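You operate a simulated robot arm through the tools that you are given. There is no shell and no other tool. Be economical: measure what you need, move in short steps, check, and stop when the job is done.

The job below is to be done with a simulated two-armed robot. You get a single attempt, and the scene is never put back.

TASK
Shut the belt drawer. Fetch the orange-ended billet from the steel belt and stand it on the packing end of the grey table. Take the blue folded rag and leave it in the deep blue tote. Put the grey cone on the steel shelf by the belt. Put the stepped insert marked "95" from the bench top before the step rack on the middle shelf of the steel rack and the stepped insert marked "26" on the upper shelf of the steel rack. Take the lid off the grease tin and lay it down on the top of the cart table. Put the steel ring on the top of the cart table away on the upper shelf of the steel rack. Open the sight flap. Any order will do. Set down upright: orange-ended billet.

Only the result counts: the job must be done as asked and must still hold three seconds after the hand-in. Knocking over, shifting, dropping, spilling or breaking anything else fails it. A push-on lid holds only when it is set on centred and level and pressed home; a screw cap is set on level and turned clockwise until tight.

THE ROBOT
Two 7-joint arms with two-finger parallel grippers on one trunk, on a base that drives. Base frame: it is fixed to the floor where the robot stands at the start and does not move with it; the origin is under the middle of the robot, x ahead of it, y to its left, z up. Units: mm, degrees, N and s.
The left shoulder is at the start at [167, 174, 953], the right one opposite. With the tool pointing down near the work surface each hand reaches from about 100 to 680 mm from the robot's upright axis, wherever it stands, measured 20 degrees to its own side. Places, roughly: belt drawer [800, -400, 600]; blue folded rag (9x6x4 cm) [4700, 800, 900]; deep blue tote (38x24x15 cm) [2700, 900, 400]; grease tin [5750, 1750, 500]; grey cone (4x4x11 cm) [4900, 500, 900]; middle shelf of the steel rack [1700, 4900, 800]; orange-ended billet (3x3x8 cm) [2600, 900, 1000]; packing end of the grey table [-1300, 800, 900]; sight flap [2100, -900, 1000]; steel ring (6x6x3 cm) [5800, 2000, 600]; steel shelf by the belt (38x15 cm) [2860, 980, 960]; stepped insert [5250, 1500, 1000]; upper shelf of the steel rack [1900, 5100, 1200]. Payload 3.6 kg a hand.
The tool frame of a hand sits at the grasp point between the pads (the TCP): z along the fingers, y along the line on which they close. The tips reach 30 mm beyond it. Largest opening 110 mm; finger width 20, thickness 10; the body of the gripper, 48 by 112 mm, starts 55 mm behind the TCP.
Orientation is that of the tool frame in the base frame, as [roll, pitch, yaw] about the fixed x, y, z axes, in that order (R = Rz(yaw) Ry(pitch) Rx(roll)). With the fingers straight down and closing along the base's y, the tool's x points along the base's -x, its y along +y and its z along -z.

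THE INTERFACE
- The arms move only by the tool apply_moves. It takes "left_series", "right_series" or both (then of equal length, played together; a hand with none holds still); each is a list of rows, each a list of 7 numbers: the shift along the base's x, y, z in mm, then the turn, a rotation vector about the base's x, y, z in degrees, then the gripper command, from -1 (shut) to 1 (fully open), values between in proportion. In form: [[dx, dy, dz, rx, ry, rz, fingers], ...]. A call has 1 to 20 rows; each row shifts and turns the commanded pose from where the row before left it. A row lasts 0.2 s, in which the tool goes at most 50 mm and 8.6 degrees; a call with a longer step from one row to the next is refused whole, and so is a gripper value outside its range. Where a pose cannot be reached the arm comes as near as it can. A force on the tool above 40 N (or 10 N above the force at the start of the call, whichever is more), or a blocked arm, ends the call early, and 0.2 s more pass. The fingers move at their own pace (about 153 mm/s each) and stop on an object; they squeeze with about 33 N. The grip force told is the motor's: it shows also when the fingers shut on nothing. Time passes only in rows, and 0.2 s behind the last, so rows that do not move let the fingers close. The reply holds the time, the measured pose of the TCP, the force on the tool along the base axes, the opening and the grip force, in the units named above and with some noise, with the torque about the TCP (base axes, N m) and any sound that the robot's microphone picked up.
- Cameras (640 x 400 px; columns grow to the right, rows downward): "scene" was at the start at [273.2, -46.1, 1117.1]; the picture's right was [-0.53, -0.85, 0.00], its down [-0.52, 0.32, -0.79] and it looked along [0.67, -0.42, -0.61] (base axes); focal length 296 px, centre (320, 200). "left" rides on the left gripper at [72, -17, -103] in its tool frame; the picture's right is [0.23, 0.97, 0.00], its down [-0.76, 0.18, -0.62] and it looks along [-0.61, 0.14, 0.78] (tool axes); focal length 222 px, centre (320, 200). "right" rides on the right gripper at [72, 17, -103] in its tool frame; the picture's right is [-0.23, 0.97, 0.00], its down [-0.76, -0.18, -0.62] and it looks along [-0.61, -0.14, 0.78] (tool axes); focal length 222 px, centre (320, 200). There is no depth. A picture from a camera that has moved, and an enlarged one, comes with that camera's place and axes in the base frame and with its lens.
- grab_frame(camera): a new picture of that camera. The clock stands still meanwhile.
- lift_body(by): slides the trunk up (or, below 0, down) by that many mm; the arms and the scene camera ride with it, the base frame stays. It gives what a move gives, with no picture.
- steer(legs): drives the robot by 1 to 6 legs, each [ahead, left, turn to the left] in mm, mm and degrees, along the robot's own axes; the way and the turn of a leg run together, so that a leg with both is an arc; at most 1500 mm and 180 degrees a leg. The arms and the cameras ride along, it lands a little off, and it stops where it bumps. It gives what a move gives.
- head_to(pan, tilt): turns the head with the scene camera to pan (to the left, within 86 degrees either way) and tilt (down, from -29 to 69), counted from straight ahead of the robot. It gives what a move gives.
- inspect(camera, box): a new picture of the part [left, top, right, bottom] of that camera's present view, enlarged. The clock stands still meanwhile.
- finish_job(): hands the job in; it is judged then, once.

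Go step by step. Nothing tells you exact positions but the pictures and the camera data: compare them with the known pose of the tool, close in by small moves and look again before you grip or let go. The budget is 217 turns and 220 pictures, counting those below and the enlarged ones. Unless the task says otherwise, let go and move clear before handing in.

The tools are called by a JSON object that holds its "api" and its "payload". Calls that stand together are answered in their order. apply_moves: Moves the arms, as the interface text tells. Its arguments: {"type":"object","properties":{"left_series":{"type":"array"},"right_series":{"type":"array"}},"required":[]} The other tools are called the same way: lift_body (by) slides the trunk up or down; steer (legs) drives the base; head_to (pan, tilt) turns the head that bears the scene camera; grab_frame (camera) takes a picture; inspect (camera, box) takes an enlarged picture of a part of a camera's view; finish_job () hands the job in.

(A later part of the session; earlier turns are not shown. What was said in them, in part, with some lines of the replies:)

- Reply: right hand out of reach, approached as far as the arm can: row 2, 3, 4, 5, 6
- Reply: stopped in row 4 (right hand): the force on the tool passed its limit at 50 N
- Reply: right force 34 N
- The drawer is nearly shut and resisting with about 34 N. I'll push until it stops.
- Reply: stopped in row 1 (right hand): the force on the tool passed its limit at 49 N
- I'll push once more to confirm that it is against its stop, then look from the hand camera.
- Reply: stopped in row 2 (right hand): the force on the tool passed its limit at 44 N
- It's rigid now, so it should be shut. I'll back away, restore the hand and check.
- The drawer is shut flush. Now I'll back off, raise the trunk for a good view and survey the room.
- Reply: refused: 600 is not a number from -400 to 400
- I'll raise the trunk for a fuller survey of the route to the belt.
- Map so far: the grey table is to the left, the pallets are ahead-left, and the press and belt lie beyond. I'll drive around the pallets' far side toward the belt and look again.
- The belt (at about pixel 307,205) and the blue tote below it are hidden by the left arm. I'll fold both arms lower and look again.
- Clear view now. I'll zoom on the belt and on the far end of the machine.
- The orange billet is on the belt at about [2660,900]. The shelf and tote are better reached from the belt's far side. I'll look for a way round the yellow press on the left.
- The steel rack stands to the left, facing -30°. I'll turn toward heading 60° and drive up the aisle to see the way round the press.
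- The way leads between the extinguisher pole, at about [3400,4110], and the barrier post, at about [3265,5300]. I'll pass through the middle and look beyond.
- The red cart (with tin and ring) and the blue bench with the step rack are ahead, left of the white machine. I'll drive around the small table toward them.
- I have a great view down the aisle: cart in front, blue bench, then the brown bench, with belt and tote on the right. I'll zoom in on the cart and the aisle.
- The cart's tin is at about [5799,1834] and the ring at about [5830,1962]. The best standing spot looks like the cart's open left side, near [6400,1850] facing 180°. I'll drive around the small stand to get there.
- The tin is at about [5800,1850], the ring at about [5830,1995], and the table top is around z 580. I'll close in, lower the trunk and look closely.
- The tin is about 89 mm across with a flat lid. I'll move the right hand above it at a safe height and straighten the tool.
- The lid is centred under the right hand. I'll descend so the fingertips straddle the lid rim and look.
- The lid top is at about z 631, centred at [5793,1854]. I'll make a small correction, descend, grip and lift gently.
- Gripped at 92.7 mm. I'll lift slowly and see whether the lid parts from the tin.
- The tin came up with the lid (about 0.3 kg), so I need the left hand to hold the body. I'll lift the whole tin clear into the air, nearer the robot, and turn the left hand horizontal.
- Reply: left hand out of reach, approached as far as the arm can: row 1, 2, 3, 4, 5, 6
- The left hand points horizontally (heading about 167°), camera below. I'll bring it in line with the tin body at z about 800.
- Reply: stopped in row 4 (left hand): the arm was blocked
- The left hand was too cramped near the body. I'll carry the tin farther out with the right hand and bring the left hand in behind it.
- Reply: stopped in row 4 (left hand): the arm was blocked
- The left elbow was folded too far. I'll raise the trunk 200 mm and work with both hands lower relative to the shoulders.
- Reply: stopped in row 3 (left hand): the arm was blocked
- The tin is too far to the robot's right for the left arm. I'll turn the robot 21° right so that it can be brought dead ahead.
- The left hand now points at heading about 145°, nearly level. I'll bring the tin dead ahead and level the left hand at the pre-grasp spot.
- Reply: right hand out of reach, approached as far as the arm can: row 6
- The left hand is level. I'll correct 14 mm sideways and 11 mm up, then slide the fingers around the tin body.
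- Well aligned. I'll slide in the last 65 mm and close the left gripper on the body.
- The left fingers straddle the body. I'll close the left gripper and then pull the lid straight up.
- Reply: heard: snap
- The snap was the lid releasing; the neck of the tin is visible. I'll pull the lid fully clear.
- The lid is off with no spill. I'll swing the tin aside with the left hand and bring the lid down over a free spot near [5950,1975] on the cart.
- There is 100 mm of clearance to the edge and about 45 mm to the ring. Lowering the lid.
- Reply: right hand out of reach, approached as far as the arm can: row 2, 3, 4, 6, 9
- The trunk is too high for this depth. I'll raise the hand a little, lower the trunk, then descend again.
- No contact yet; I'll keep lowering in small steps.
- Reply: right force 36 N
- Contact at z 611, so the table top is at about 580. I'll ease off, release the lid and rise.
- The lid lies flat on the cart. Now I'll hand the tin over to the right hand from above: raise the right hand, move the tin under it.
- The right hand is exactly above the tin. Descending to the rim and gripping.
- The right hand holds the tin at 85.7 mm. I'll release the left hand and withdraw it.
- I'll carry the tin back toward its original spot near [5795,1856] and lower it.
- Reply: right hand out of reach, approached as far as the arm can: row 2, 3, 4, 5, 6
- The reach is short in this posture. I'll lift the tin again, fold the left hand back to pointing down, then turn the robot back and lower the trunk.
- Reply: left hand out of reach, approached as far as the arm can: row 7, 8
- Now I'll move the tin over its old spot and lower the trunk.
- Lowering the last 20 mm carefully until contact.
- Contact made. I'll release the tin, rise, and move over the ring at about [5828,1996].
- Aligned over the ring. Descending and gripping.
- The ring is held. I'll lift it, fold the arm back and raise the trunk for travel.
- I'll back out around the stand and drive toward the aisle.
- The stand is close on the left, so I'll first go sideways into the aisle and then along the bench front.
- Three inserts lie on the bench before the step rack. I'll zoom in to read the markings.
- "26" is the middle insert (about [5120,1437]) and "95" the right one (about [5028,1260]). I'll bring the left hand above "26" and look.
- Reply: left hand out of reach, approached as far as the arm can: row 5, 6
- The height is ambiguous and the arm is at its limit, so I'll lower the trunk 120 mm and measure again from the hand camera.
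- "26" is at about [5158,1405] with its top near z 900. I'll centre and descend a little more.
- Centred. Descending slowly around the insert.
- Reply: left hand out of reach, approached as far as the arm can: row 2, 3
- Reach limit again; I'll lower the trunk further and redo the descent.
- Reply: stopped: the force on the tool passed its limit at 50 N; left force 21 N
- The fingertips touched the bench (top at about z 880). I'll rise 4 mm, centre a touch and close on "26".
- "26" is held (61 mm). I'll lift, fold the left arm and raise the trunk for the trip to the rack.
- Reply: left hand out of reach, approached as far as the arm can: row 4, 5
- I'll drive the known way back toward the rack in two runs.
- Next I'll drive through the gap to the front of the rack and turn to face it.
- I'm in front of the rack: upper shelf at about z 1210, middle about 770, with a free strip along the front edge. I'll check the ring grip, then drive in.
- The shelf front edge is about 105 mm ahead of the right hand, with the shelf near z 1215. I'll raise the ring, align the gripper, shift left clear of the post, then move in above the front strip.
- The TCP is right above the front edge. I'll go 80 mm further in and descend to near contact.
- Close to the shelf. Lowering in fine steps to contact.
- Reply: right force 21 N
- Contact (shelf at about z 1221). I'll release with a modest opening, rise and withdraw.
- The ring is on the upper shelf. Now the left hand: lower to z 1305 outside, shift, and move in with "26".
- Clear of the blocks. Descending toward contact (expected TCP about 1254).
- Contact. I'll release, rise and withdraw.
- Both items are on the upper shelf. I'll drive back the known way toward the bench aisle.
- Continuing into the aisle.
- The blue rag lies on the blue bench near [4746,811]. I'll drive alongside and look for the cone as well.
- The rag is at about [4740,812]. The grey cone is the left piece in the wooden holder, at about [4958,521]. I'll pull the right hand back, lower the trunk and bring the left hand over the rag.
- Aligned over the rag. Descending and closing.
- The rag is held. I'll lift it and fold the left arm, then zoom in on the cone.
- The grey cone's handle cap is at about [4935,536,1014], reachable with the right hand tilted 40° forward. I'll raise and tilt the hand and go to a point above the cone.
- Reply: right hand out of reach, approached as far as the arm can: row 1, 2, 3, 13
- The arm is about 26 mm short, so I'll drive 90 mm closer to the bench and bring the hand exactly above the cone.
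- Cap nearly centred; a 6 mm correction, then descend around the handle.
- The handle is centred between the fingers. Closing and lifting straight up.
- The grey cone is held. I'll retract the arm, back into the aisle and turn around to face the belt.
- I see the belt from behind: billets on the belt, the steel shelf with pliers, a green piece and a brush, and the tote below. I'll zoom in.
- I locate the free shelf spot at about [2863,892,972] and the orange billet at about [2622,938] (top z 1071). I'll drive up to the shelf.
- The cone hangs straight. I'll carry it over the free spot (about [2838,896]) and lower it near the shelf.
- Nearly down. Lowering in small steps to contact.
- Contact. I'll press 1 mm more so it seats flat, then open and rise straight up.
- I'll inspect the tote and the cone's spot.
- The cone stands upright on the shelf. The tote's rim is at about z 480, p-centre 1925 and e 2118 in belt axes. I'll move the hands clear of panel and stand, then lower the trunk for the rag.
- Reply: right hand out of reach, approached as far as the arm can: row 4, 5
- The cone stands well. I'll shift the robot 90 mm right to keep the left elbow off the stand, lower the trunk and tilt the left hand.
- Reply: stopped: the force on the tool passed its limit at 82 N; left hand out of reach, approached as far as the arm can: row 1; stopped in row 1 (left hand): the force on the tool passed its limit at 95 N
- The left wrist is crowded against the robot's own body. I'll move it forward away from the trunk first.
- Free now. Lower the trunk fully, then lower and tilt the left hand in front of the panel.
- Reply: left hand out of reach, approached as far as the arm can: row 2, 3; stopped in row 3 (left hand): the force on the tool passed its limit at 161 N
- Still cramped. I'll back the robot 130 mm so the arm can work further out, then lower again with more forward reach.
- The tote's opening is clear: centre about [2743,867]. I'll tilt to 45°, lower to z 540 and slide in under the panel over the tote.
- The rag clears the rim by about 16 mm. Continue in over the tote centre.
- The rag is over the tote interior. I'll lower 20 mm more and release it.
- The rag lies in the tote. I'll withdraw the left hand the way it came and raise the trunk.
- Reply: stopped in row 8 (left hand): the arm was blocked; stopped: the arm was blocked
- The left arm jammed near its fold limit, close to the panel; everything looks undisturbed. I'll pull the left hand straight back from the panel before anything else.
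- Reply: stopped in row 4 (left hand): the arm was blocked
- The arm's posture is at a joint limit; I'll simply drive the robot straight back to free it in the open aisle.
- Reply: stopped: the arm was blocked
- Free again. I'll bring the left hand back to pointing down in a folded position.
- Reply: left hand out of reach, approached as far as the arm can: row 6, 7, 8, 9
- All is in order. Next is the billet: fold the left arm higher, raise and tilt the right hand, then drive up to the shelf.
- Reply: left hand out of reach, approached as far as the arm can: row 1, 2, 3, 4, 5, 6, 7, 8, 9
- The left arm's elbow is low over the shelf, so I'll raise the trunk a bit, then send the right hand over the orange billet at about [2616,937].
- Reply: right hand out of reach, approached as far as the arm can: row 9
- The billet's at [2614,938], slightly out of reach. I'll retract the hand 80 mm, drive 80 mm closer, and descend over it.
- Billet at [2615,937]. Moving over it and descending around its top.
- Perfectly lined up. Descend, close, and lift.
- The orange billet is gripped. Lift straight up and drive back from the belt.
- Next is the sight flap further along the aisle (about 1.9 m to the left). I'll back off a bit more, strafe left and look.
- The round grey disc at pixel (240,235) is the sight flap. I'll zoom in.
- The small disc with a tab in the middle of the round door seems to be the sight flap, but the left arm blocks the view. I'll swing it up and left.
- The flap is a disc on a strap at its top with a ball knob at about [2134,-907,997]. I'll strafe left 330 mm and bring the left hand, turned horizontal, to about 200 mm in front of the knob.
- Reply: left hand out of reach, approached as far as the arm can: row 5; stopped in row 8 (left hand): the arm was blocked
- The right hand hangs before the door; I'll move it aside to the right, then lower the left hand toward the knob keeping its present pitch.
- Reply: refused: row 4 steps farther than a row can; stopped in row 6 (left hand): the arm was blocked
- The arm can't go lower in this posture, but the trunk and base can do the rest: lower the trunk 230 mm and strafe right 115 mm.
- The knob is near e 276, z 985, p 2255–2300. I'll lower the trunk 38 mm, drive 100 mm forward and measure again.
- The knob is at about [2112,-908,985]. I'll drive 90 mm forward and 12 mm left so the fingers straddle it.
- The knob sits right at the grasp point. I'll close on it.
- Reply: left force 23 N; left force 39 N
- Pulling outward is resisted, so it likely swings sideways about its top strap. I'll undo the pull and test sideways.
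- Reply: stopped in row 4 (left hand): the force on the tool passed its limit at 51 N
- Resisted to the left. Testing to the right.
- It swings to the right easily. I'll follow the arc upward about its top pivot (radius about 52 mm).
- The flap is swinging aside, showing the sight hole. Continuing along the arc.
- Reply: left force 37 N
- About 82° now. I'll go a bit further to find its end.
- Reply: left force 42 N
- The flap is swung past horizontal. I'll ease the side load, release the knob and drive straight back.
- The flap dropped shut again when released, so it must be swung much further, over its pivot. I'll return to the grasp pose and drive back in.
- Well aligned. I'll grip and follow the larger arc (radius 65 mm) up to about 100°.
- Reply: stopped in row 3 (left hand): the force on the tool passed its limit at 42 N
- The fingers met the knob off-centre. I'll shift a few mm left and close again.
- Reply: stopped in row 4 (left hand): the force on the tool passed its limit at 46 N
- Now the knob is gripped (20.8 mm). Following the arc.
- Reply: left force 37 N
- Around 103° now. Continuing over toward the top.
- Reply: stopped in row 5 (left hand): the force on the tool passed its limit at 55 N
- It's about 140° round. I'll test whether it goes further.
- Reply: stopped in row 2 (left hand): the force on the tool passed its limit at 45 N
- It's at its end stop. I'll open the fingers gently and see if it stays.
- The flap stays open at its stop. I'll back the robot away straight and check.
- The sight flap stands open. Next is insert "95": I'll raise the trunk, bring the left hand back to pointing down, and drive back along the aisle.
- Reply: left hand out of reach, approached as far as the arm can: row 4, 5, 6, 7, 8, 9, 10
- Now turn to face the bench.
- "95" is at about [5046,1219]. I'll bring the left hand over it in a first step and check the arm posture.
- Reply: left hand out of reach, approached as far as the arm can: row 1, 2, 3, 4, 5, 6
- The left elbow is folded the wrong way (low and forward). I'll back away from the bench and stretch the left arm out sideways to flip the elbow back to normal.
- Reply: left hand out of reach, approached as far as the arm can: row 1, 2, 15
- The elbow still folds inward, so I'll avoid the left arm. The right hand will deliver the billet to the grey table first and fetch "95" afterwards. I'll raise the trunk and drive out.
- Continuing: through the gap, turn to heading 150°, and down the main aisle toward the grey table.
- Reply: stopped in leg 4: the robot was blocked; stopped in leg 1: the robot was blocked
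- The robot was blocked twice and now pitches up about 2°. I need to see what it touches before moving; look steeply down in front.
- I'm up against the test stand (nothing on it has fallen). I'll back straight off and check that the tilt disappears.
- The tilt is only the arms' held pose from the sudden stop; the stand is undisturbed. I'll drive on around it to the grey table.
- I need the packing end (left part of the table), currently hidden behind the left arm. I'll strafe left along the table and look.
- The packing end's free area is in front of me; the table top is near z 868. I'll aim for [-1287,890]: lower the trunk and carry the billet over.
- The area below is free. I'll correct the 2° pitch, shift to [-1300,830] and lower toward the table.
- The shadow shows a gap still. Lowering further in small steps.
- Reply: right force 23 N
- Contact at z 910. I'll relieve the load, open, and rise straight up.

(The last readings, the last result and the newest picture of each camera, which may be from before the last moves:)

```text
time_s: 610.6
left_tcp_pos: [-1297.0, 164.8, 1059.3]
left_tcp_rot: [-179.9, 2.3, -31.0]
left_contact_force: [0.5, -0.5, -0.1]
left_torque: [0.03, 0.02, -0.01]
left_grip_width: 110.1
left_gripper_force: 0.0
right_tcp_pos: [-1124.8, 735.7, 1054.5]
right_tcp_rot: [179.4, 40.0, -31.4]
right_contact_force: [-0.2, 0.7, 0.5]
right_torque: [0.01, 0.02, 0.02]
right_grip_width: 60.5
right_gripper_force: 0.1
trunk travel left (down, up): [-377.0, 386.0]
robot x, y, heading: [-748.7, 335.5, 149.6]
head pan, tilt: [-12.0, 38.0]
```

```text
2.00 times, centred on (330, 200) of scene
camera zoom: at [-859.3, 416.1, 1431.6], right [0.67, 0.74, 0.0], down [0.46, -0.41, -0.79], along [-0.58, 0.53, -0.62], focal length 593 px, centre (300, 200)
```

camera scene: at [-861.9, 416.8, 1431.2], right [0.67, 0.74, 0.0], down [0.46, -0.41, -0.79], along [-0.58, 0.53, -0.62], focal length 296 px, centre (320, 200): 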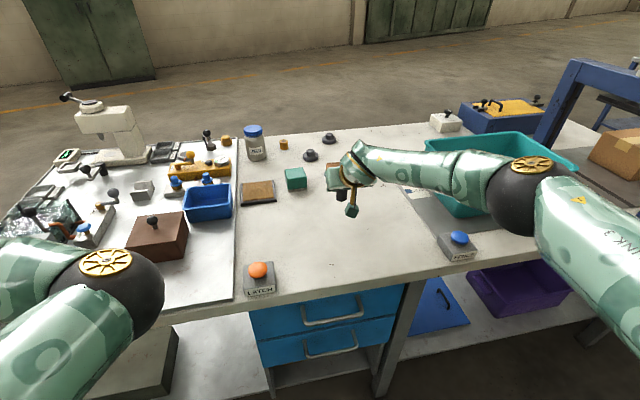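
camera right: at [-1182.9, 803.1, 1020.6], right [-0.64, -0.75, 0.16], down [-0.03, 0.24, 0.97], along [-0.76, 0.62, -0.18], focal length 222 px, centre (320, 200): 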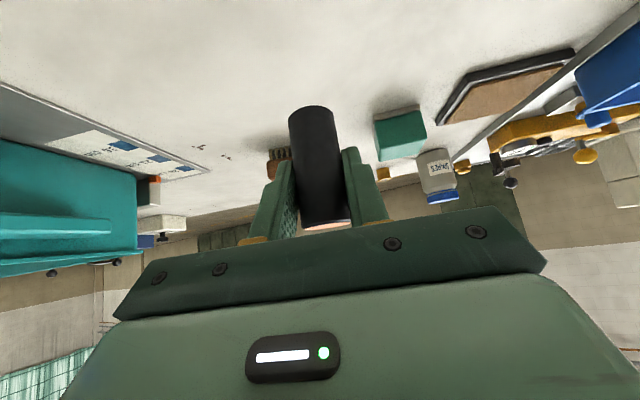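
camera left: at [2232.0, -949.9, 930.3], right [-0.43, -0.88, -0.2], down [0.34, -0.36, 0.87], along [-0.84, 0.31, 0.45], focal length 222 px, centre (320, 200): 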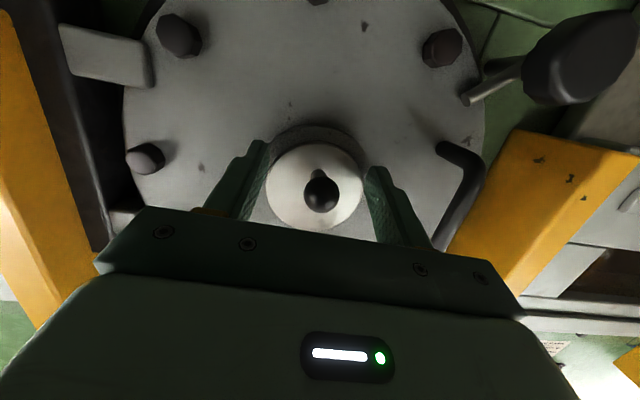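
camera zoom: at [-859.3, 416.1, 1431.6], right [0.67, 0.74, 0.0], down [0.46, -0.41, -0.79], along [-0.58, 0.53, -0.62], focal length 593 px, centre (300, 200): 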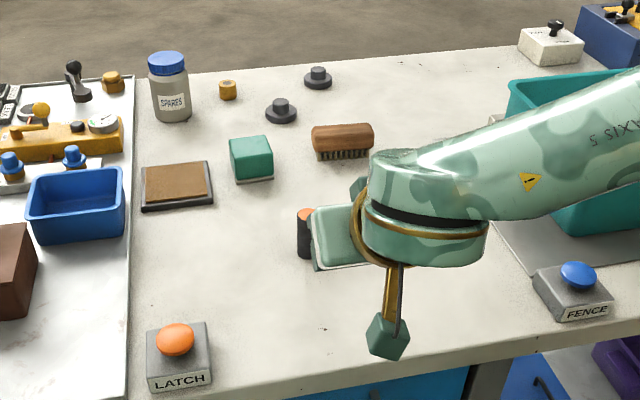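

The billet stands upright on the packing end. Now for "95": I'll raise the left hand and the trunk for travel and drive back along the proven path.

{"api": "apply_moves", "payload": {"left_series": [[0, 0, 25, 0, -2, 0, 1], [0, 0, 25, 0, 0, 0, 1], [0, 0, 25, 0, 0, 0, 1], [0, 0, 25, 0, 0, 0, 1], [0, 0, 25, 0, 0, 0, 1]], "right_series": [[20, -12, 10, -4, -6.93, 0, 1], [20, -12, 10, -4, -6.93, 0, 1], [10, -6, 10, -4, -6.93, 0, 1], [0, 0, 10, -4, -6.93, 0, 1], [0, 0, 10, -4, -6.93, 0, 1]]}}

{"api": "lift_body", "payload": {"by": 180}}

{"api": "steer", "payload": {"legs": [[-51, -801, 0], [12, -909, 0], [0, 0, -89.6], [847, -793, 0], [1020, -41, 0], [1017, -41, 0]]}}

```text
time_s: 611.8
left_tcp_pos: [-1294.9, 164.2, 1182.4]
left_tcp_rot: [-178.8, 0.5, -31.0]
left_contact_force: [-0.6, 0.0, -0.3]
left_torque: [-0.01, 0.0, -0.02]
left_grip_width: 110.1
left_gripper_force: 0.0
right_tcp_pos: [-1076.3, 703.3, 1102.3]
right_tcp_rot: [-179.5, -0.2, -31.0]
right_contact_force: [-1.4, -0.7, -0.7]
right_torque: [0.02, 0.02, -0.04]
right_grip_width: 110.1
right_gripper_force: 0.0
trunk travel left (down, up): [-377.0, 386.0]
robot x, y, heading: [-749.0, 334.0, 149.8]
head pan, tilt: [-12.0, 38.0]
```

```text
time_s: 613.8
left_tcp_pos: [-1297.5, 163.7, 1363.5]
left_tcp_rot: [-178.8, 0.6, -31.0]
left_contact_force: [-0.9, -0.2, -1.1]
left_torque: [0.02, 0.0, 0.01]
left_grip_width: 109.7
left_gripper_force: 0.0
right_tcp_pos: [-1078.8, 704.8, 1283.0]
right_tcp_rot: [-179.6, 0.1, -31.1]
right_contact_force: [-1.0, 0.0, 0.3]
right_torque: [0.01, 0.01, 0.0]
right_grip_width: 110.1
right_gripper_force: 0.0
trunk travel left (down, up): [-557.0, 206.0]
robot x, y, heading: [-751.1, 333.5, 149.9]
head pan, tilt: [-12.0, 38.0]
```

```text
time_s: 641.8
left_tcp_pos: [2184.4, 4440.6, 1364.1]
left_tcp_rot: [-178.8, 0.6, -120.5]
left_contact_force: [0.1, -0.1, -0.3]
left_torque: [0.02, 0.01, -0.01]
left_grip_width: 109.9
left_gripper_force: 0.0
right_tcp_pos: [2727.7, 4226.1, 1282.7]
right_tcp_rot: [-179.7, 0.0, -120.5]
right_contact_force: [-0.5, 0.2, -0.9]
right_torque: [0.01, -0.02, 0.02]
right_grip_width: 109.8
right_gripper_force: 0.1
trunk travel left (down, up): [-557.0, 206.0]
robot x, y, heading: [2355.9, 3896.8, 60.3]
head pan, tilt: [-12.0, 38.0]
```

Past without trouble. Continuing to the bench aisle.

{"api": "steer", "payload": {"legs": [[994, 20, 0], [0, 0, -60], [1340, 80, 0], [1330, -350, 0], [0, 0, -30], [558, -786, 0]]}}

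```text
time_s: 668.6
left_tcp_pos: [6215.0, 3756.5, 1364.2]
left_tcp_rot: [-178.8, 0.6, 150.3]
left_contact_force: [-0.1, -0.2, -0.6]
left_torque: [0.03, 0.0, -0.02]
left_grip_width: 110.2
left_gripper_force: 0.1
right_tcp_pos: [6008.0, 3210.1, 1283.4]
right_tcp_rot: [-179.6, 0.0, 150.2]
right_contact_force: [-0.1, -0.1, -1.1]
right_torque: [-0.02, 0.01, -0.04]
right_grip_width: 109.7
right_gripper_force: 0.0
trunk travel left (down, up): [-557.0, 206.0]
robot x, y, heading: [5671.8, 3578.9, -28.9]
head pan, tilt: [-12.0, 38.0]
```

{"api": "steer", "payload": {"legs": [[70, -794, 0], [-205, -456, 0], [250, -1000, -1]]}}

{"api": "head_to", "payload": {"pan": -15, "tilt": 40}}

{"api": "grab_frame", "payload": {"camera": "scene"}}

```text
time_s: 680.4
left_tcp_pos: [5233.2, 1747.8, 1362.6]
left_tcp_rot: [-178.7, 0.7, 151.5]
left_contact_force: [0.2, -0.3, -0.4]
left_torque: [0.01, 0.01, -0.01]
left_grip_width: 109.6
left_gripper_force: 0.1
right_tcp_pos: [5035.7, 1198.0, 1283.7]
right_tcp_rot: [-179.7, 0.0, 151.4]
right_contact_force: [-0.4, 1.0, 0.3]
right_torque: [-0.01, 0.02, 0.02]
right_grip_width: 110.0
right_gripper_force: 0.0
trunk travel left (down, up): [-557.0, 206.0]
robot x, y, heading: [4691.3, 1556.6, -28.0]
head pan, tilt: [-12.0, 38.0]
```

```text
time_s: 681.0
left_tcp_pos: [5233.2, 1747.5, 1363.4]
left_tcp_rot: [-178.9, 0.6, 151.4]
left_contact_force: [0.9, 0.8, 0.2]
left_torque: [-0.02, 0.01, 0.02]
left_grip_width: 109.9
left_gripper_force: 0.1
right_tcp_pos: [5035.9, 1197.2, 1282.5]
right_tcp_rot: [-179.5, 0.0, 151.4]
right_contact_force: [0.0, -0.1, 0.5]
right_torque: [0.0, 0.03, 0.0]
right_grip_width: 110.0
right_gripper_force: 0.1
trunk travel left (down, up): [-557.0, 206.0]
robot x, y, heading: [4691.0, 1554.3, -27.9]
head pan, tilt: [-15.0, 40.0]
```

```text
16 pictures are left
camera scene: at [4768.5, 1490.5, 1609.7], right [-0.68, -0.73, 0.0], down [-0.47, 0.44, -0.77], along [0.56, -0.52, -0.64], focal length 296 px, centre (320, 200)
```

scene: 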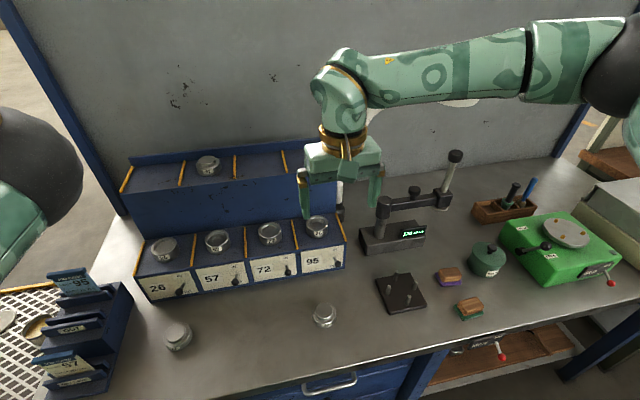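

The right hand is almost above "95". I'll lower the trunk, centre and descend.

{"api": "lift_body", "payload": {"by": -220}}

{"api": "apply_moves", "payload": {"right_series": [[5, 10, -20, 0, 0, 0, 1], [5, 10, -40, 0, 0, 0, 1], [0, 0, -40, 0, 0, 0, 1], [0, 0, 0, 0, 0, 0, 1]]}}

{"api": "grab_frame", "payload": {"camera": "right"}}

```text
time_s: 683.3
left_tcp_pos: [5232.7, 1748.7, 1144.2]
left_tcp_rot: [-178.9, 0.7, 151.5]
left_contact_force: [-1.1, -0.5, 0.0]
left_torque: [-0.01, 0.01, 0.01]
left_grip_width: 110.1
left_gripper_force: 0.1
right_tcp_pos: [5035.6, 1197.7, 1063.9]
right_tcp_rot: [-179.6, 0.2, 151.4]
right_contact_force: [0.4, 0.0, -0.3]
right_torque: [-0.01, -0.02, 0.0]
right_grip_width: 109.9
right_gripper_force: 0.0
trunk travel left (down, up): [-337.0, 426.0]
robot x, y, heading: [4694.8, 1559.3, -28.0]
head pan, tilt: [-15.0, 40.0]
```

```text
time_s: 684.3
left_tcp_pos: [5232.7, 1748.7, 1143.0]
left_tcp_rot: [-178.8, 0.6, 151.4]
left_contact_force: [0.1, 0.4, 0.3]
left_torque: [-0.01, 0.04, 0.0]
left_grip_width: 110.0
left_gripper_force: 0.1
right_tcp_pos: [5046.1, 1218.6, 961.8]
right_tcp_rot: [-179.6, -0.1, 151.3]
right_contact_force: [0.5, -0.5, -0.6]
right_torque: [-0.04, -0.01, 0.0]
right_grip_width: 110.0
right_gripper_force: 0.1
trunk travel left (down, up): [-337.0, 426.0]
robot x, y, heading: [4694.7, 1557.1, -27.8]
head pan, tilt: [-15.0, 40.0]
```

```text
15 pictures are left
camera right: at [4991.1, 1269.9, 1065.1], right [0.67, 0.75, -0.01], down [0.58, -0.52, 0.63], along [0.46, -0.42, -0.78], focal length 222 px, centre (320, 200)
```

right: 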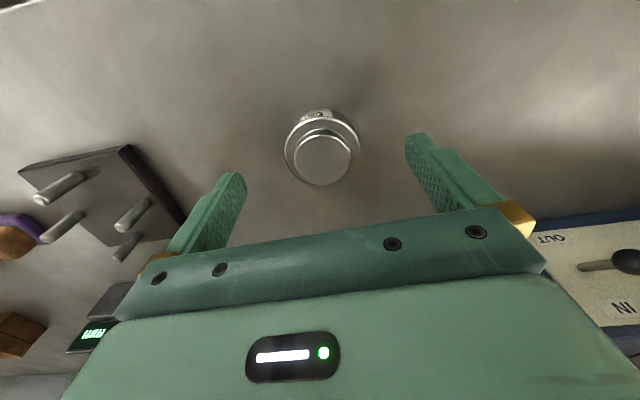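

Centred within a few millimetres. Descend, close, and lift.

{"api": "apply_moves", "payload": {"right_series": [[4, -2, -15, 0, 0, 0, 0.7], [0, 0, -15, 0, 0, 0, 0.6], [0, 0, -10, 0, 0, 0, 0.6], [0, 0, -7, 0, 0, 0, 0.6], [0, 0, 0, 0, 0, 0, 0.6], [0, 0, 0, 0, 0, 0, -1], [0, 0, 0, 0, 0, 0, -1], [0, 0, 0, 0, 0, 0, -1]]}}

```text
time_s: 686.1
left_tcp_pos: [5232.7, 1748.7, 1143.5]
left_tcp_rot: [-178.8, 0.5, 151.5]
left_contact_force: [0.0, -0.2, 0.3]
left_torque: [-0.06, 0.0, 0.03]
left_grip_width: 109.9
left_gripper_force: 0.1
right_tcp_pos: [5049.2, 1215.8, 915.5]
right_tcp_rot: [-179.6, 0.0, 151.4]
right_contact_force: [-0.2, 0.1, 0.3]
right_torque: [0.07, -0.11, 0.01]
right_grip_width: 60.9
right_gripper_force: 33.3
trunk travel left (down, up): [-337.0, 426.0]
robot x, y, heading: [4691.9, 1554.9, -27.8]
head pan, tilt: [-15.0, 40.0]
```

"95" is gripped (60.9 mm). I'll lift, pull back, raise the trunk and drive to the rack.

{"api": "apply_moves", "payload": {"right_series": [[0, 0, 20, 0, 0, 0, -1], [0, 0, 40, 0, 0, 0, -1], [0, 0, 40, 0, 0, 0, -1], [0, 0, 30, 0, 0, 0, -1], [-26, 14, 20, 0, 0, 0, -1], [-30, 16, 0, 0, 0, 0, -1], [-30, 16, 0, 0, 0, 0, -1], [-30, 16, 0, 0, 0, 0, -1]]}}

{"api": "lift_body", "payload": {"by": 220}}

{"api": "steer", "payload": {"legs": [[-236, 1000, 0], [214, 452, 0], [-92, 754, 0], [-544, 776, 0], [0, 0, 118], [340, 1330, 0]]}}

```text
time_s: 687.9
left_tcp_pos: [5231.8, 1748.1, 1142.3]
left_tcp_rot: [-179.0, 0.7, 151.4]
left_contact_force: [-0.5, 0.2, -0.6]
left_torque: [0.01, 0.0, -0.01]
left_grip_width: 110.1
left_gripper_force: 0.0
right_tcp_pos: [4933.4, 1276.2, 1067.3]
right_tcp_rot: [-179.6, 0.0, 151.4]
right_contact_force: [-1.0, 1.1, -5.7]
right_torque: [-0.03, 0.05, 0.04]
right_grip_width: 61.2
right_gripper_force: 32.8
trunk travel left (down, up): [-337.0, 426.0]
robot x, y, heading: [4690.8, 1558.9, -27.8]
head pan, tilt: [-15.0, 40.0]
```

```text
time_s: 690.2
left_tcp_pos: [5234.2, 1747.7, 1362.0]
left_tcp_rot: [-178.9, 0.5, 151.4]
left_contact_force: [0.3, 0.3, 0.9]
left_torque: [0.03, -0.01, 0.0]
left_grip_width: 110.2
left_gripper_force: 0.0
right_tcp_pos: [4933.0, 1278.1, 1286.2]
right_tcp_rot: [-179.6, 0.0, 151.4]
right_contact_force: [1.4, 0.5, -6.6]
right_torque: [0.0, 0.05, 0.05]
right_grip_width: 61.1
right_gripper_force: 33.0
trunk travel left (down, up): [-557.0, 206.0]
robot x, y, heading: [4691.5, 1558.2, -27.6]
head pan, tilt: [-15.0, 40.0]
```

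```text
time_s: 718.0
left_tcp_pos: [3743.0, 5176.4, 1363.3]
left_tcp_rot: [-178.9, 0.6, -88.4]
left_contact_force: [0.8, 0.0, -0.4]
left_torque: [0.04, 0.02, -0.02]
left_grip_width: 110.0
left_gripper_force: 0.2
right_tcp_pos: [4299.3, 5154.3, 1285.8]
right_tcp_rot: [-179.6, 0.0, -88.5]
right_contact_force: [0.2, -0.2, -6.4]
right_torque: [-0.03, 0.04, -0.01]
right_grip_width: 61.3
right_gripper_force: 33.0
trunk travel left (down, up): [-557.0, 206.0]
robot x, y, heading: [4181.3, 4805.5, 92.3]
head pan, tilt: [-15.0, 40.0]
```

Through the gap again and turn to the rack, then look at the middle shelf.

{"api": "steer", "payload": {"legs": [[96, 1140, 0], [0, 0, 58]]}}

{"api": "lift_body", "payload": {"by": -320}}

{"api": "head_to", "payload": {"pan": 0, "tilt": 25}}

{"api": "grab_frame", "payload": {"camera": "scene"}}

```text
time_s: 726.2
left_tcp_pos: [2506.3, 4678.8, 1362.5]
left_tcp_rot: [-178.9, 0.4, -30.8]
left_contact_force: [-0.2, -0.1, -0.2]
left_torque: [0.0, 0.0, 0.0]
left_grip_width: 110.1
left_gripper_force: 0.0
right_tcp_pos: [2824.4, 5137.4, 1286.0]
right_tcp_rot: [-179.6, 0.0, -30.8]
right_contact_force: [-1.4, 1.2, -6.2]
right_torque: [-0.02, 0.01, -0.02]
right_grip_width: 61.5
right_gripper_force: 33.0
trunk travel left (down, up): [-557.0, 206.0]
robot x, y, heading: [3054.5, 4848.9, 150.0]
head pan, tilt: [-15.0, 40.0]
```

```text
time_s: 729.4
left_tcp_pos: [2506.9, 4677.8, 1044.1]
left_tcp_rot: [-178.9, 0.6, -30.8]
left_contact_force: [-0.2, 0.0, 0.2]
left_torque: [0.02, 0.01, -0.01]
left_grip_width: 110.1
left_gripper_force: 0.1
right_tcp_pos: [2824.2, 5136.4, 966.2]
right_tcp_rot: [-179.7, 0.0, -30.8]
right_contact_force: [0.4, 0.6, -5.9]
right_torque: [-0.02, -0.05, 0.0]
right_grip_width: 61.2
right_gripper_force: 32.7
trunk travel left (down, up): [-237.0, 526.0]
robot x, y, heading: [3053.4, 4849.3, 149.8]
head pan, tilt: [-15.0, 40.0]
```

```text
time_s: 730.2
left_tcp_pos: [2507.2, 4678.9, 1044.5]
left_tcp_rot: [-178.9, 0.6, -30.8]
left_contact_force: [0.8, -0.3, 1.0]
left_torque: [0.01, -0.01, -0.03]
left_grip_width: 109.8
left_gripper_force: 0.0
right_tcp_pos: [2822.5, 5136.3, 966.2]
right_tcp_rot: [-179.6, 0.0, -30.7]
right_contact_force: [0.5, 0.5, -5.7]
right_torque: [-0.01, -0.06, -0.04]
right_grip_width: 61.4
right_gripper_force: 33.3
trunk travel left (down, up): [-237.0, 526.0]
robot x, y, heading: [3054.9, 4846.5, 149.9]
head pan, tilt: [0.0, 25.0]
```

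```text
14 pictures are left
camera scene: at [2878.1, 4949.8, 1308.7], right [0.5, 0.87, 0.0], down [0.37, -0.21, -0.91], along [-0.78, 0.45, -0.42], focal length 296 px, centre (320, 200)
```

scene: 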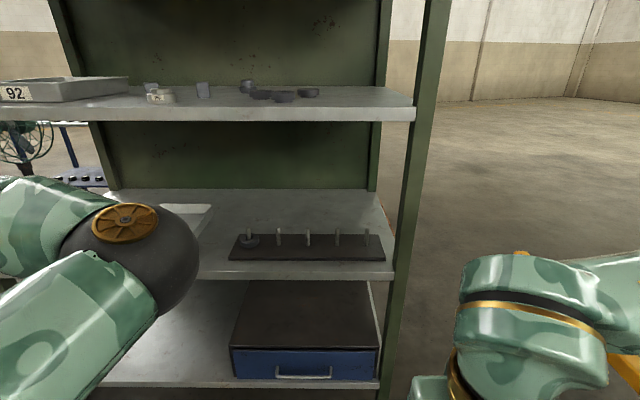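

The gap between tray and pin block (about 116 mm) at the shelf front suits "95" if the gripper closes front-to-back. I'll drive in, then turn the right hand 90°.

{"api": "steer", "payload": {"legs": [[355, 325, 0]]}}

{"api": "apply_moves", "payload": {"right_series": [[0, 0, 0, 0, 0, 7.5, -1], [0, 0, 0, 0, 0, 7.5, -1], [0, 0, 0, 0, 0, 7.5, -1], [0, 0, 0, 0, 0, 7.5, -1], [0, 0, 0, 0, 0, 7.5, -1], [0, 0, 0, 0, 0, 7.5, -1], [-9, -16, -12, 0, 0, 7.5, -1], [-9, -16, -12, 0, 0, 7.5, -1], [-9, -16, -12, 0, 0, 7.5, -1], [-9, -16, -12, 0, 0, 7.5, -1], [-10, -16, -12, 0, 0, 7.5, -1], [-10, -17, -12, 0, 0, 7.5, -1]]}}

{"api": "head_to", "payload": {"pan": 0, "tilt": 42}}

{"api": "grab_frame", "payload": {"camera": "scene"}}

```text
time_s: 733.0
left_tcp_pos: [2030.8, 4584.8, 1042.4]
left_tcp_rot: [-178.8, 0.4, -30.9]
left_contact_force: [-0.6, 0.7, -0.5]
left_torque: [-0.01, -0.01, 0.0]
left_grip_width: 110.0
left_gripper_force: 0.0
right_tcp_pos: [2350.8, 5042.6, 967.0]
right_tcp_rot: [-179.6, -0.1, -31.0]
right_contact_force: [-0.2, 0.1, -6.4]
right_torque: [-0.01, -0.02, 0.0]
right_grip_width: 61.2
right_gripper_force: 33.0
trunk travel left (down, up): [-237.0, 526.0]
robot x, y, heading: [2577.8, 4754.1, 149.7]
head pan, tilt: [0.0, 25.0]
```

```text
time_s: 735.6
left_tcp_pos: [2030.9, 4586.4, 1043.7]
left_tcp_rot: [-178.9, 0.4, -31.0]
left_contact_force: [-0.2, -0.1, -0.2]
left_torque: [-0.08, -0.02, 0.0]
left_grip_width: 109.7
left_gripper_force: 0.1
right_tcp_pos: [2303.5, 4965.4, 904.4]
right_tcp_rot: [-179.2, 0.2, 50.9]
right_contact_force: [-0.6, 0.3, -5.5]
right_torque: [0.01, -0.01, 0.0]
right_grip_width: 61.3
right_gripper_force: 33.3
right hand out of reach, approached as far as the arm can: row 12
trunk travel left (down, up): [-237.0, 526.0]
robot x, y, heading: [2580.0, 4754.2, 149.7]
head pan, tilt: [0.0, 25.0]
```

```text
time_s: 736.4
left_tcp_pos: [2031.9, 4585.1, 1042.5]
left_tcp_rot: [-178.8, 0.7, -31.0]
left_contact_force: [0.1, -0.2, 0.1]
left_torque: [0.03, -0.04, 0.01]
left_grip_width: 110.1
left_gripper_force: 0.1
right_tcp_pos: [2304.3, 4963.2, 904.4]
right_tcp_rot: [-179.2, 0.2, 50.9]
right_contact_force: [0.1, -0.7, -6.4]
right_torque: [0.03, 0.0, 0.0]
right_grip_width: 61.5
right_gripper_force: 32.9
trunk travel left (down, up): [-237.0, 526.0]
robot x, y, heading: [2581.6, 4757.9, 150.0]
head pan, tilt: [0.0, 42.0]
```

```text
13 pictures are left
camera scene: at [2411.8, 4850.6, 1282.6], right [0.5, 0.86, 0.0], down [0.58, -0.34, -0.74], along [-0.64, 0.37, -0.67], focal length 296 px, centre (320, 200)
```

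scene: 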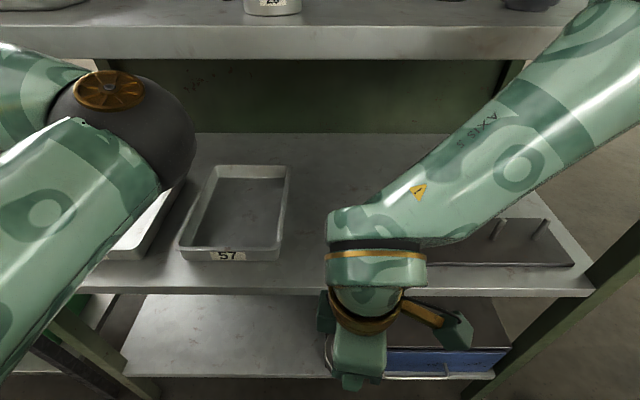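

The gap centre is at about e 5400. I'll shift left 50 mm outside, move in 70 mm past the edge and check.

{"api": "apply_moves", "payload": {"right_series": [[-12.5, -21.5, 0, 0, 0, 0, -1], [-12.5, -21.5, 0, 0, 0, 0, -1], [-32, 18.4, 0, 0, 0, 0, -1], [-32, 18.4, 0, 0, 0, 0, -1], [-32, 18.4, 0, 0, 0, 0, -1], [-32, 18.4, 0, 0, 0, 0, -1], [-32, 18.4, 0, 0, 0, 0, -1], [-32, 18.4, 0, 0, 0, 0, -1], [0, 0, 0, 0, 0, 0, -1]]}}

{"api": "grab_frame", "payload": {"camera": "right"}}

{"api": "grab_frame", "payload": {"camera": "scene"}}

```text
time_s: 738.4
left_tcp_pos: [2032.4, 4584.5, 1042.4]
left_tcp_rot: [-178.8, 0.6, -30.8]
left_contact_force: [0.2, 0.7, 0.0]
left_torque: [0.0, 0.01, 0.04]
left_grip_width: 109.8
left_gripper_force: 0.1
right_tcp_pos: [2273.8, 4924.0, 902.1]
right_tcp_rot: [-178.8, 0.4, 50.5]
right_contact_force: [-0.1, 0.2, -6.1]
right_torque: [0.07, -0.03, 0.03]
right_grip_width: 61.3
right_gripper_force: 32.6
right hand out of reach, approached as far as the arm can: row 3, 4, 5, 6, 7, 8
trunk travel left (down, up): [-237.0, 526.0]
robot x, y, heading: [2577.4, 4751.6, 149.7]
head pan, tilt: [0.0, 42.0]
```

```text
12 pictures are left
camera right: at [2335.9, 4969.0, 1004.9], right [0.61, -0.79, -0.02], down [-0.61, -0.48, 0.63], along [-0.51, -0.37, -0.78], focal length 222 px, centre (320, 200)
```

right: 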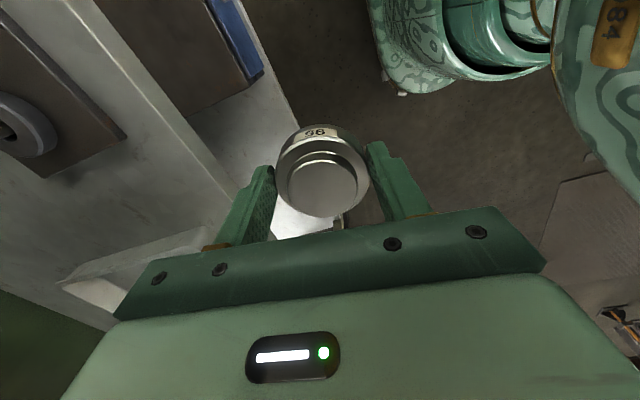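

```text
11 pictures are left
camera scene: at [2411.7, 4850.4, 1282.5], right [0.5, 0.86, 0.0], down [0.58, -0.34, -0.74], along [-0.64, 0.37, -0.67], focal length 296 px, centre (320, 200)
```

scene: 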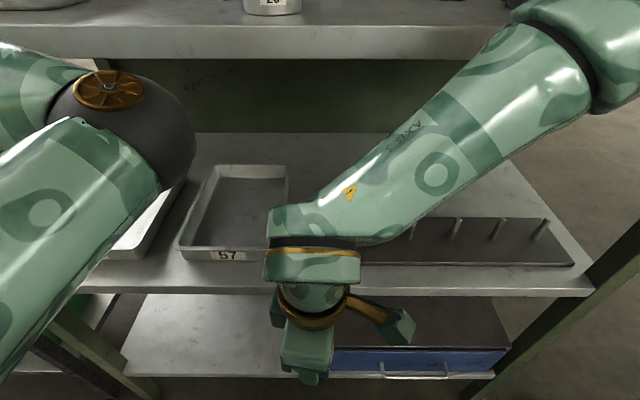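

In this wrist orientation it can't reach forward. The gap is wide enough for the normal orientation, so I'll rotate back and then go in.

{"api": "apply_moves", "payload": {"right_series": [[0, 0, 0, 0, 0, -7.5, -1], [0, 0, 0, 0, 0, -7.5, -1], [0, 0, 0, 0, 0, -7.5, -1], [0, 0, 0, 0, 0, -7.5, -1], [0, 0, 0, 0, 0, -7.5, -1], [0, 0, 0, 0, 0, -7.5, -1], [0, 0, 0, 0, 0, -7.5, -1], [0, 0, 0, 0, 0, -7.5, -1], [0, 0, 0, 0, 0, -7.5, -1], [0, 0, 0, 0, 0, -7.5, -1], [-20, 11.5, 0, 0, 0, -6, -1], [-32, 18.4, 0, 0, 0, 0, -1], [-32, 18.4, 0, 0, 0, 0, -1], [-32, 18.4, 0, 0, 0, 0, -1]]}}

{"api": "grab_frame", "payload": {"camera": "right"}}

```text
time_s: 741.4
left_tcp_pos: [2032.0, 4583.7, 1042.5]
left_tcp_rot: [-178.7, 0.5, -30.9]
left_contact_force: [0.7, -0.1, 0.2]
left_torque: [0.01, 0.0, -0.02]
left_grip_width: 109.8
left_gripper_force: 0.0
right_tcp_pos: [2157.2, 4991.8, 900.4]
right_tcp_rot: [-179.1, 0.1, -30.0]
right_contact_force: [-0.4, 1.0, -5.7]
right_torque: [-0.09, -0.07, 0.0]
right_grip_width: 61.3
right_gripper_force: 32.9
trunk travel left (down, up): [-237.0, 526.0]
robot x, y, heading: [2579.8, 4751.8, 149.9]
head pan, tilt: [0.0, 42.0]
```

```text
10 pictures are left
camera right: at [2211.4, 4939.9, 1003.8], right [-0.68, -0.73, -0.01], down [-0.58, 0.53, 0.63], along [-0.45, 0.44, -0.78], focal length 222 px, centre (320, 200)
```

right: 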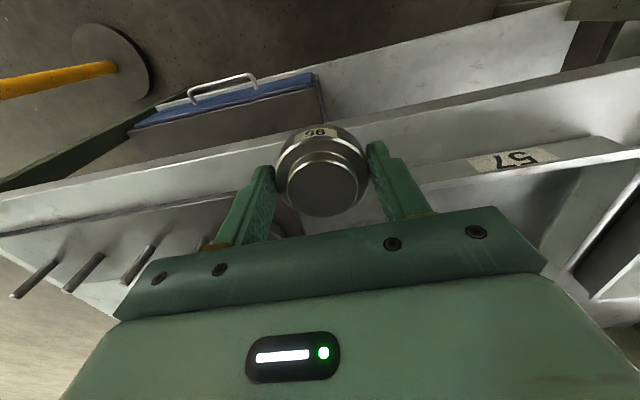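

The insert is at the shelf edge. Block's left end is at about e 5437 and the tray edge at 5325, so I'll centre at e 5381, 48 mm in, and check.

{"api": "apply_moves", "payload": {"right_series": [[-20, 3.3, 0, 0, 0, 0, -1], [-20, 3.3, 0, 0, 0, 0, -1], [-18.5, 3.4, -8, 0, 0, 0, -1], [0, 0, 0, 0, 0, 0, -1]]}}

{"api": "grab_frame", "payload": {"camera": "right"}}

```text
time_s: 742.4
left_tcp_pos: [2031.8, 4584.3, 1042.8]
left_tcp_rot: [-178.9, 0.6, -30.8]
left_contact_force: [-0.9, 0.5, -0.1]
left_torque: [0.0, 0.0, -0.02]
left_grip_width: 110.1
left_gripper_force: 0.0
right_tcp_pos: [2100.0, 4999.3, 894.5]
right_tcp_rot: [-179.1, 0.2, -30.1]
right_contact_force: [-0.2, -0.5, -6.4]
right_torque: [0.0, -0.03, -0.02]
right_grip_width: 61.3
right_gripper_force: 33.2
trunk travel left (down, up): [-237.0, 526.0]
robot x, y, heading: [2581.8, 4753.6, 149.6]
head pan, tilt: [0.0, 42.0]
```

```text
9 pictures are left
camera right: at [2154.8, 4948.5, 998.1], right [-0.68, -0.73, -0.01], down [-0.57, 0.53, 0.63], along [-0.45, 0.44, -0.78], focal length 222 px, centre (320, 200)
```

right: 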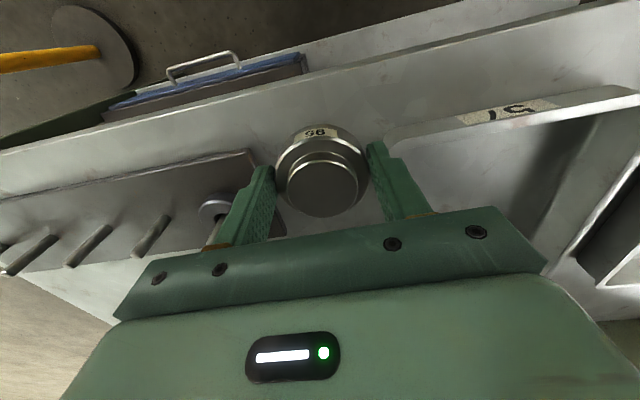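

Gap centre is e 5390; I'll shift 11 mm and descend between block and tray.

{"api": "apply_moves", "payload": {"right_series": [[0.7, 11.2, 0, 0, 0, 0, -1], [0, 0, 0, 0, 0, 0, -1], [0, 0, -15, 0, 0, 0, -1], [0, 0, -10, 0, 0, 0, -1], [0, 0, -5, 0, 0, 0, -1], [0, 0, -3, 0, 0, 0, -1], [0, 0, -2, 0, 0, 0, -1], [0, 0, -2, 0, 0, 0, -1], [0, 0, 0, 0, 0, 0, -1]]}}

```text
time_s: 744.4
left_tcp_pos: [2031.2, 4585.2, 1042.7]
left_tcp_rot: [-178.8, 0.6, -30.9]
left_contact_force: [0.3, -0.9, 0.0]
left_torque: [0.0, 0.0, -0.01]
left_grip_width: 110.1
left_gripper_force: 0.0
right_tcp_pos: [2098.9, 5013.4, 856.7]
right_tcp_rot: [-179.0, 0.1, -29.9]
right_contact_force: [-0.2, 0.7, -6.1]
right_torque: [-0.02, -0.04, 0.02]
right_grip_width: 61.3
right_gripper_force: 33.2
trunk travel left (down, up): [-237.0, 526.0]
robot x, y, heading: [2582.9, 4754.7, 149.7]
head pan, tilt: [0.0, 42.0]
```

{"api": "apply_moves", "payload": {"right_series": [[0, 0, -2, 0, 0, 0, -1], [0, 0, -2, 0, 0, 0, -1], [0, 0, -2, 0, 0, 0, -1], [0, 0, -2, 0, 0, 0, -1], [0, 0, 0, 0, 0, 0, -1]]}}

{"api": "grab_frame", "payload": {"camera": "right"}}

```text
time_s: 745.6
left_tcp_pos: [2029.9, 4585.4, 1041.6]
left_tcp_rot: [-178.9, 0.6, -30.9]
left_contact_force: [-0.3, -0.5, 0.1]
left_torque: [0.02, 0.02, 0.0]
left_grip_width: 110.0
left_gripper_force: 0.0
right_tcp_pos: [2100.7, 5011.6, 847.9]
right_tcp_rot: [-179.0, 0.2, -30.0]
right_contact_force: [0.5, -0.4, -5.3]
right_torque: [-0.05, -0.02, -0.01]
right_grip_width: 61.4
right_gripper_force: 32.8
trunk travel left (down, up): [-237.0, 526.0]
robot x, y, heading: [2583.9, 4754.5, 150.1]
head pan, tilt: [0.0, 42.0]
```

```text
8 pictures are left
camera right: at [2155.0, 4960.2, 952.4], right [-0.68, -0.73, -0.01], down [-0.57, 0.53, 0.63], along [-0.45, 0.44, -0.78], focal length 222 px, centre (320, 200)
```

right: 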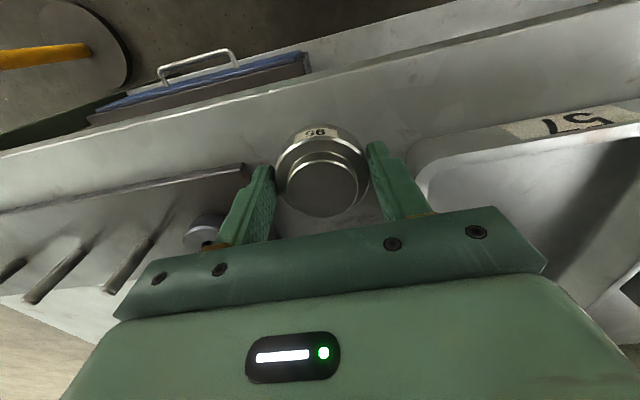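

Clear on both sides. Continue down to contact.

{"api": "apply_moves", "payload": {"right_series": [[0, 0, -2, 0, 0, 0, -1], [0, 0, -2, 0, 0, 0, -1], [0, 0, -2, 0, 0, 0, -1], [0, 0, -2, 0, 0, 0, -1], [0, 0, 0, 0, 0, 0, -1]]}}

{"api": "apply_moves", "payload": {"right_series": [[0, 0, -1.5, 0, 0, 0, -1], [0, 0, -1.5, 0, 0, 0, -1], [0, 0, 0, 0, 0, 0, -1]]}}

```text
time_s: 746.8
left_tcp_pos: [2031.5, 4584.7, 1042.4]
left_tcp_rot: [-178.8, 0.6, -30.8]
left_contact_force: [0.3, -0.3, -0.6]
left_torque: [0.02, -0.02, -0.02]
left_grip_width: 110.1
left_gripper_force: 0.1
right_tcp_pos: [2099.9, 5012.1, 841.0]
right_tcp_rot: [-179.1, 0.0, -30.0]
right_contact_force: [-0.4, 0.2, -6.0]
right_torque: [-0.02, -0.03, 0.04]
right_grip_width: 61.4
right_gripper_force: 33.0
trunk travel left (down, up): [-237.0, 526.0]
robot x, y, heading: [2582.1, 4752.9, 149.8]
head pan, tilt: [0.0, 42.0]
```

```text
time_s: 747.6
left_tcp_pos: [2030.9, 4584.6, 1041.7]
left_tcp_rot: [-178.8, 0.6, -30.9]
left_contact_force: [0.1, 0.0, -0.8]
left_torque: [0.0, 0.0, -0.03]
left_grip_width: 110.0
left_gripper_force: 0.0
right_tcp_pos: [2099.7, 5011.6, 838.3]
right_tcp_rot: [-179.1, 0.2, -30.0]
right_contact_force: [-0.2, 0.2, -5.6]
right_torque: [-0.02, -0.05, 0.0]
right_grip_width: 61.2
right_gripper_force: 33.0
trunk travel left (down, up): [-237.0, 526.0]
robot x, y, heading: [2579.3, 4754.2, 149.8]
head pan, tilt: [0.0, 42.0]
```

{"api": "apply_moves", "payload": {"right_series": [[0, 0, -2, 0, 0, 0, -1], [0, 0, -2, 0, 0, 0, -1], [0, 0, -2, 0, 0, 0, -1], [0, 0, 0, 0, 0, 0, -1]]}}

{"api": "apply_moves", "payload": {"right_series": [[0, 0, -1.5, 0, 0, 0, -1], [0, 0, -1.5, 0, 0, 0, -1], [0, 0, 0, 0, 0, 0, -1]]}}

```text
time_s: 748.6
left_tcp_pos: [2031.3, 4585.1, 1043.9]
left_tcp_rot: [-178.8, 0.5, -30.9]
left_contact_force: [0.2, -0.4, -0.3]
left_torque: [-0.02, -0.01, 0.0]
left_grip_width: 110.1
left_gripper_force: 0.0
right_tcp_pos: [2101.0, 5012.0, 832.4]
right_tcp_rot: [-179.0, 0.1, -29.9]
right_contact_force: [0.3, 0.6, -6.0]
right_torque: [0.0, -0.03, -0.02]
right_grip_width: 61.3
right_gripper_force: 33.0
trunk travel left (down, up): [-237.0, 526.0]
robot x, y, heading: [2577.4, 4758.5, 149.9]
head pan, tilt: [0.0, 42.0]
```

```text
time_s: 749.4
left_tcp_pos: [2031.7, 4584.3, 1043.0]
left_tcp_rot: [-178.7, 0.7, -30.9]
left_contact_force: [0.0, 0.3, -0.2]
left_torque: [-0.01, -0.02, -0.02]
left_grip_width: 109.8
left_gripper_force: 0.0
right_tcp_pos: [2099.3, 5013.4, 829.5]
right_tcp_rot: [-179.1, 0.1, -30.0]
right_contact_force: [-0.4, 0.0, -6.3]
right_torque: [0.02, -0.05, 0.0]
right_grip_width: 61.2
right_gripper_force: 33.1
trunk travel left (down, up): [-237.0, 526.0]
robot x, y, heading: [2582.4, 4755.4, 149.6]
head pan, tilt: [0.0, 42.0]
```

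{"api": "apply_moves", "payload": {"right_series": [[0, 0, -2, 0, 0, 0, -1], [0, 0, -2, 0, 0, 0, -1], [0, 0, -2, 0, 0, 0, -1], [0, 0, 0, 0, 0, 0, -1]]}}

{"api": "inspect", "payload": {"camera": "scene", "box": [180, 150, 460, 330]}}

```text
time_s: 750.4
left_tcp_pos: [2031.3, 4584.2, 1043.2]
left_tcp_rot: [-178.8, 0.5, -31.0]
left_contact_force: [-0.2, -0.9, -0.2]
left_torque: [-0.01, -0.01, 0.02]
left_grip_width: 110.0
left_gripper_force: 0.0
right_tcp_pos: [2099.4, 5015.0, 822.9]
right_tcp_rot: [-179.1, 0.0, -29.9]
right_contact_force: [0.4, 0.6, -5.7]
right_torque: [-0.06, -0.06, 0.02]
right_grip_width: 61.2
right_gripper_force: 32.6
trunk travel left (down, up): [-237.0, 526.0]
robot x, y, heading: [2576.9, 4753.8, 149.7]
head pan, tilt: [0.0, 42.0]
```

```text
2.22 times, centred on (320, 240) of scene
camera zoom: at [2411.5, 4850.5, 1282.5], right [0.5, 0.86, 0.0], down [0.58, -0.34, -0.74], along [-0.64, 0.37, -0.67], focal length 659 px, centre (320, 111)
```

zoom: 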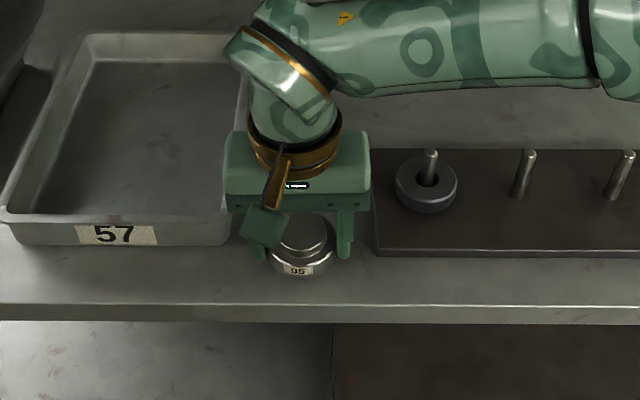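

The shelf top is nearer z 776–780; about 10 mm to go.

{"api": "apply_moves", "payload": {"right_series": [[0, 0, -2, 0, 0, 0, -1], [0, 0, -2, 0, 0, 0, -1], [0, 0, -2, 0, 0, 0, -1], [0, 0, 0, 0, 0, 0, -1]]}}

{"api": "apply_moves", "payload": {"right_series": [[0, 0, -1.5, 0, 0, 0, -1], [0, 0, -1.5, 0, 0, 0, -1], [0, 0, -1.5, 0, 0, 0, -1], [0, 0, 0, 0, 0, 0, -1]]}}

```text
time_s: 751.4
left_tcp_pos: [2031.8, 4584.0, 1042.7]
left_tcp_rot: [-178.8, 0.6, -30.9]
left_contact_force: [0.5, -0.6, 0.8]
left_torque: [0.0, -0.02, 0.03]
left_grip_width: 110.3
left_gripper_force: 0.0
right_tcp_pos: [2100.1, 5014.1, 817.4]
right_tcp_rot: [-179.2, 0.4, -30.1]
right_contact_force: [-1.2, 1.3, 3.6]
right_torque: [-0.2, 0.1, -0.02]
right_grip_width: 61.1
right_gripper_force: 33.2
trunk travel left (down, up): [-237.0, 526.0]
robot x, y, heading: [2578.7, 4752.5, 149.9]
head pan, tilt: [0.0, 42.0]
```

```text
time_s: 752.4
left_tcp_pos: [2033.3, 4585.1, 1044.0]
left_tcp_rot: [-178.9, 0.7, -31.0]
left_contact_force: [0.3, -0.1, -0.3]
left_torque: [-0.02, 0.0, -0.02]
left_grip_width: 110.0
left_gripper_force: 0.0
right_tcp_pos: [2100.2, 5011.9, 814.2]
right_tcp_rot: [-179.2, 0.3, -29.9]
right_contact_force: [-1.6, 8.8, 24.6]
right_torque: [0.12, 0.34, 0.11]
right_grip_width: 61.4
right_gripper_force: 33.0
trunk travel left (down, up): [-237.0, 526.0]
robot x, y, heading: [2576.6, 4756.1, 149.6]
head pan, tilt: [0.0, 42.0]
```

Contact. I'll relieve, open slightly (74 mm), rise and withdraw.

{"api": "apply_moves", "payload": {"right_series": [[0, 0, 1.5, 0, 0, 0, -1], [0, 0, 0, 0, 0, 0, 0.33], [0, 0, 0, 0, 0, 0, 0.33], [0, 0, 20, 0, 0, 0, 0.33], [0, 0, 30, 0, 0, 0, 0.33], [0, 0, 30, 0, 0, 0, 0.33], [30, -17, 0, 0, 0, 0, 0.33], [40, -23, 0, 0, 0, 0, 0.33], [40, -23, 0, 0, 0, 0, 0.33], [40, -23, 0, 0, 0, 0, 0.33], [30, -17, 0, 0, 0, 0, 0.33]]}}

{"api": "steer", "payload": {"legs": [[-250, 0, 0]]}}

{"api": "grab_frame", "payload": {"camera": "scene"}}

```text
time_s: 754.8
left_tcp_pos: [2032.8, 4584.7, 1043.8]
left_tcp_rot: [-178.8, 0.6, -30.9]
left_contact_force: [-0.5, -0.2, 1.2]
left_torque: [0.03, -0.01, -0.01]
left_grip_width: 110.2
left_gripper_force: 0.1
right_tcp_pos: [2281.5, 4906.7, 898.8]
right_tcp_rot: [-179.3, 0.2, -30.1]
right_contact_force: [0.3, -1.3, 1.6]
right_torque: [-0.01, 0.05, 0.03]
right_grip_width: 73.0
right_gripper_force: 0.1
trunk travel left (down, up): [-237.0, 526.0]
robot x, y, heading: [2580.8, 4757.0, 149.7]
head pan, tilt: [0.0, 42.0]
```

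```text
time_s: 756.6
left_tcp_pos: [2249.9, 4456.8, 1043.5]
left_tcp_rot: [-178.9, 0.6, -30.9]
left_contact_force: [-0.1, -0.5, 0.9]
left_torque: [0.05, 0.01, 0.0]
left_grip_width: 109.8
left_gripper_force: 0.0
right_tcp_pos: [2497.3, 4781.6, 897.9]
right_tcp_rot: [-179.1, 0.3, -29.9]
right_contact_force: [0.7, 0.3, 0.2]
right_torque: [0.01, 0.03, 0.04]
right_grip_width: 73.2
right_gripper_force: 0.0
trunk travel left (down, up): [-237.0, 526.0]
robot x, y, heading: [2796.2, 4626.8, 149.9]
head pan, tilt: [0.0, 42.0]
```

```text
6 pictures are left
camera scene: at [2629.7, 4723.4, 1282.8], right [0.5, 0.87, 0.0], down [0.58, -0.34, -0.74], along [-0.64, 0.37, -0.67], focal length 296 px, centre (320, 200)
```

scene: 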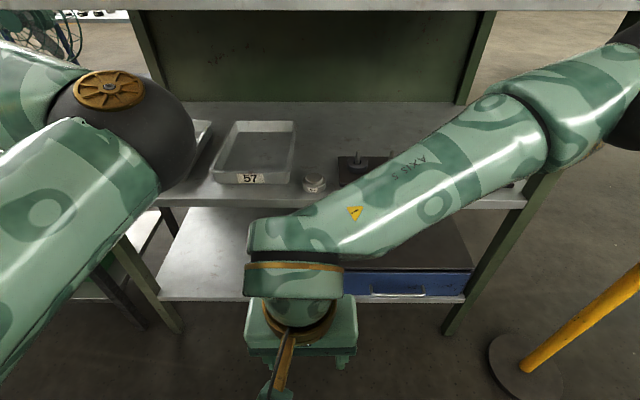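

All nine items are done: "95" rests on the middle shelf and both hands are empty and clear. Handing in.

{"api": "finish_job", "payload": {}}

```text
The job is handed in.
```

I handed the job in with all nine parts done, but the robot bumped something twice on the way to the grey table.

- **Bumps:** One stop was against the test stand. Nothing on it had fallen over, but I can't rule out a slight shift of the stand. The other stop was near [2119, 3196]; I never saw what it hit, and nothing blocked me when I drove back about 200 mm to one side.
- **Belt drawer:** shut flush.
- **Orange-ended billet:** standing upright on the packing end of the grey table.
- **Blue rag:** lying in the blue tote.
- **Grey cone:** standing on the steel shelf by the belt.
- **Insert "95":** on the middle shelf of the steel rack.
- **Insert "26" and steel ring:** on the upper shelf of the steel rack.
- **Grease tin lid:** lying on the cart table. The tin is back where it stood, open, with no spill seen.
- **Sight flap:** open at its end stop. It dropped shut on the first try, but stayed open once swung all the way to its stop.
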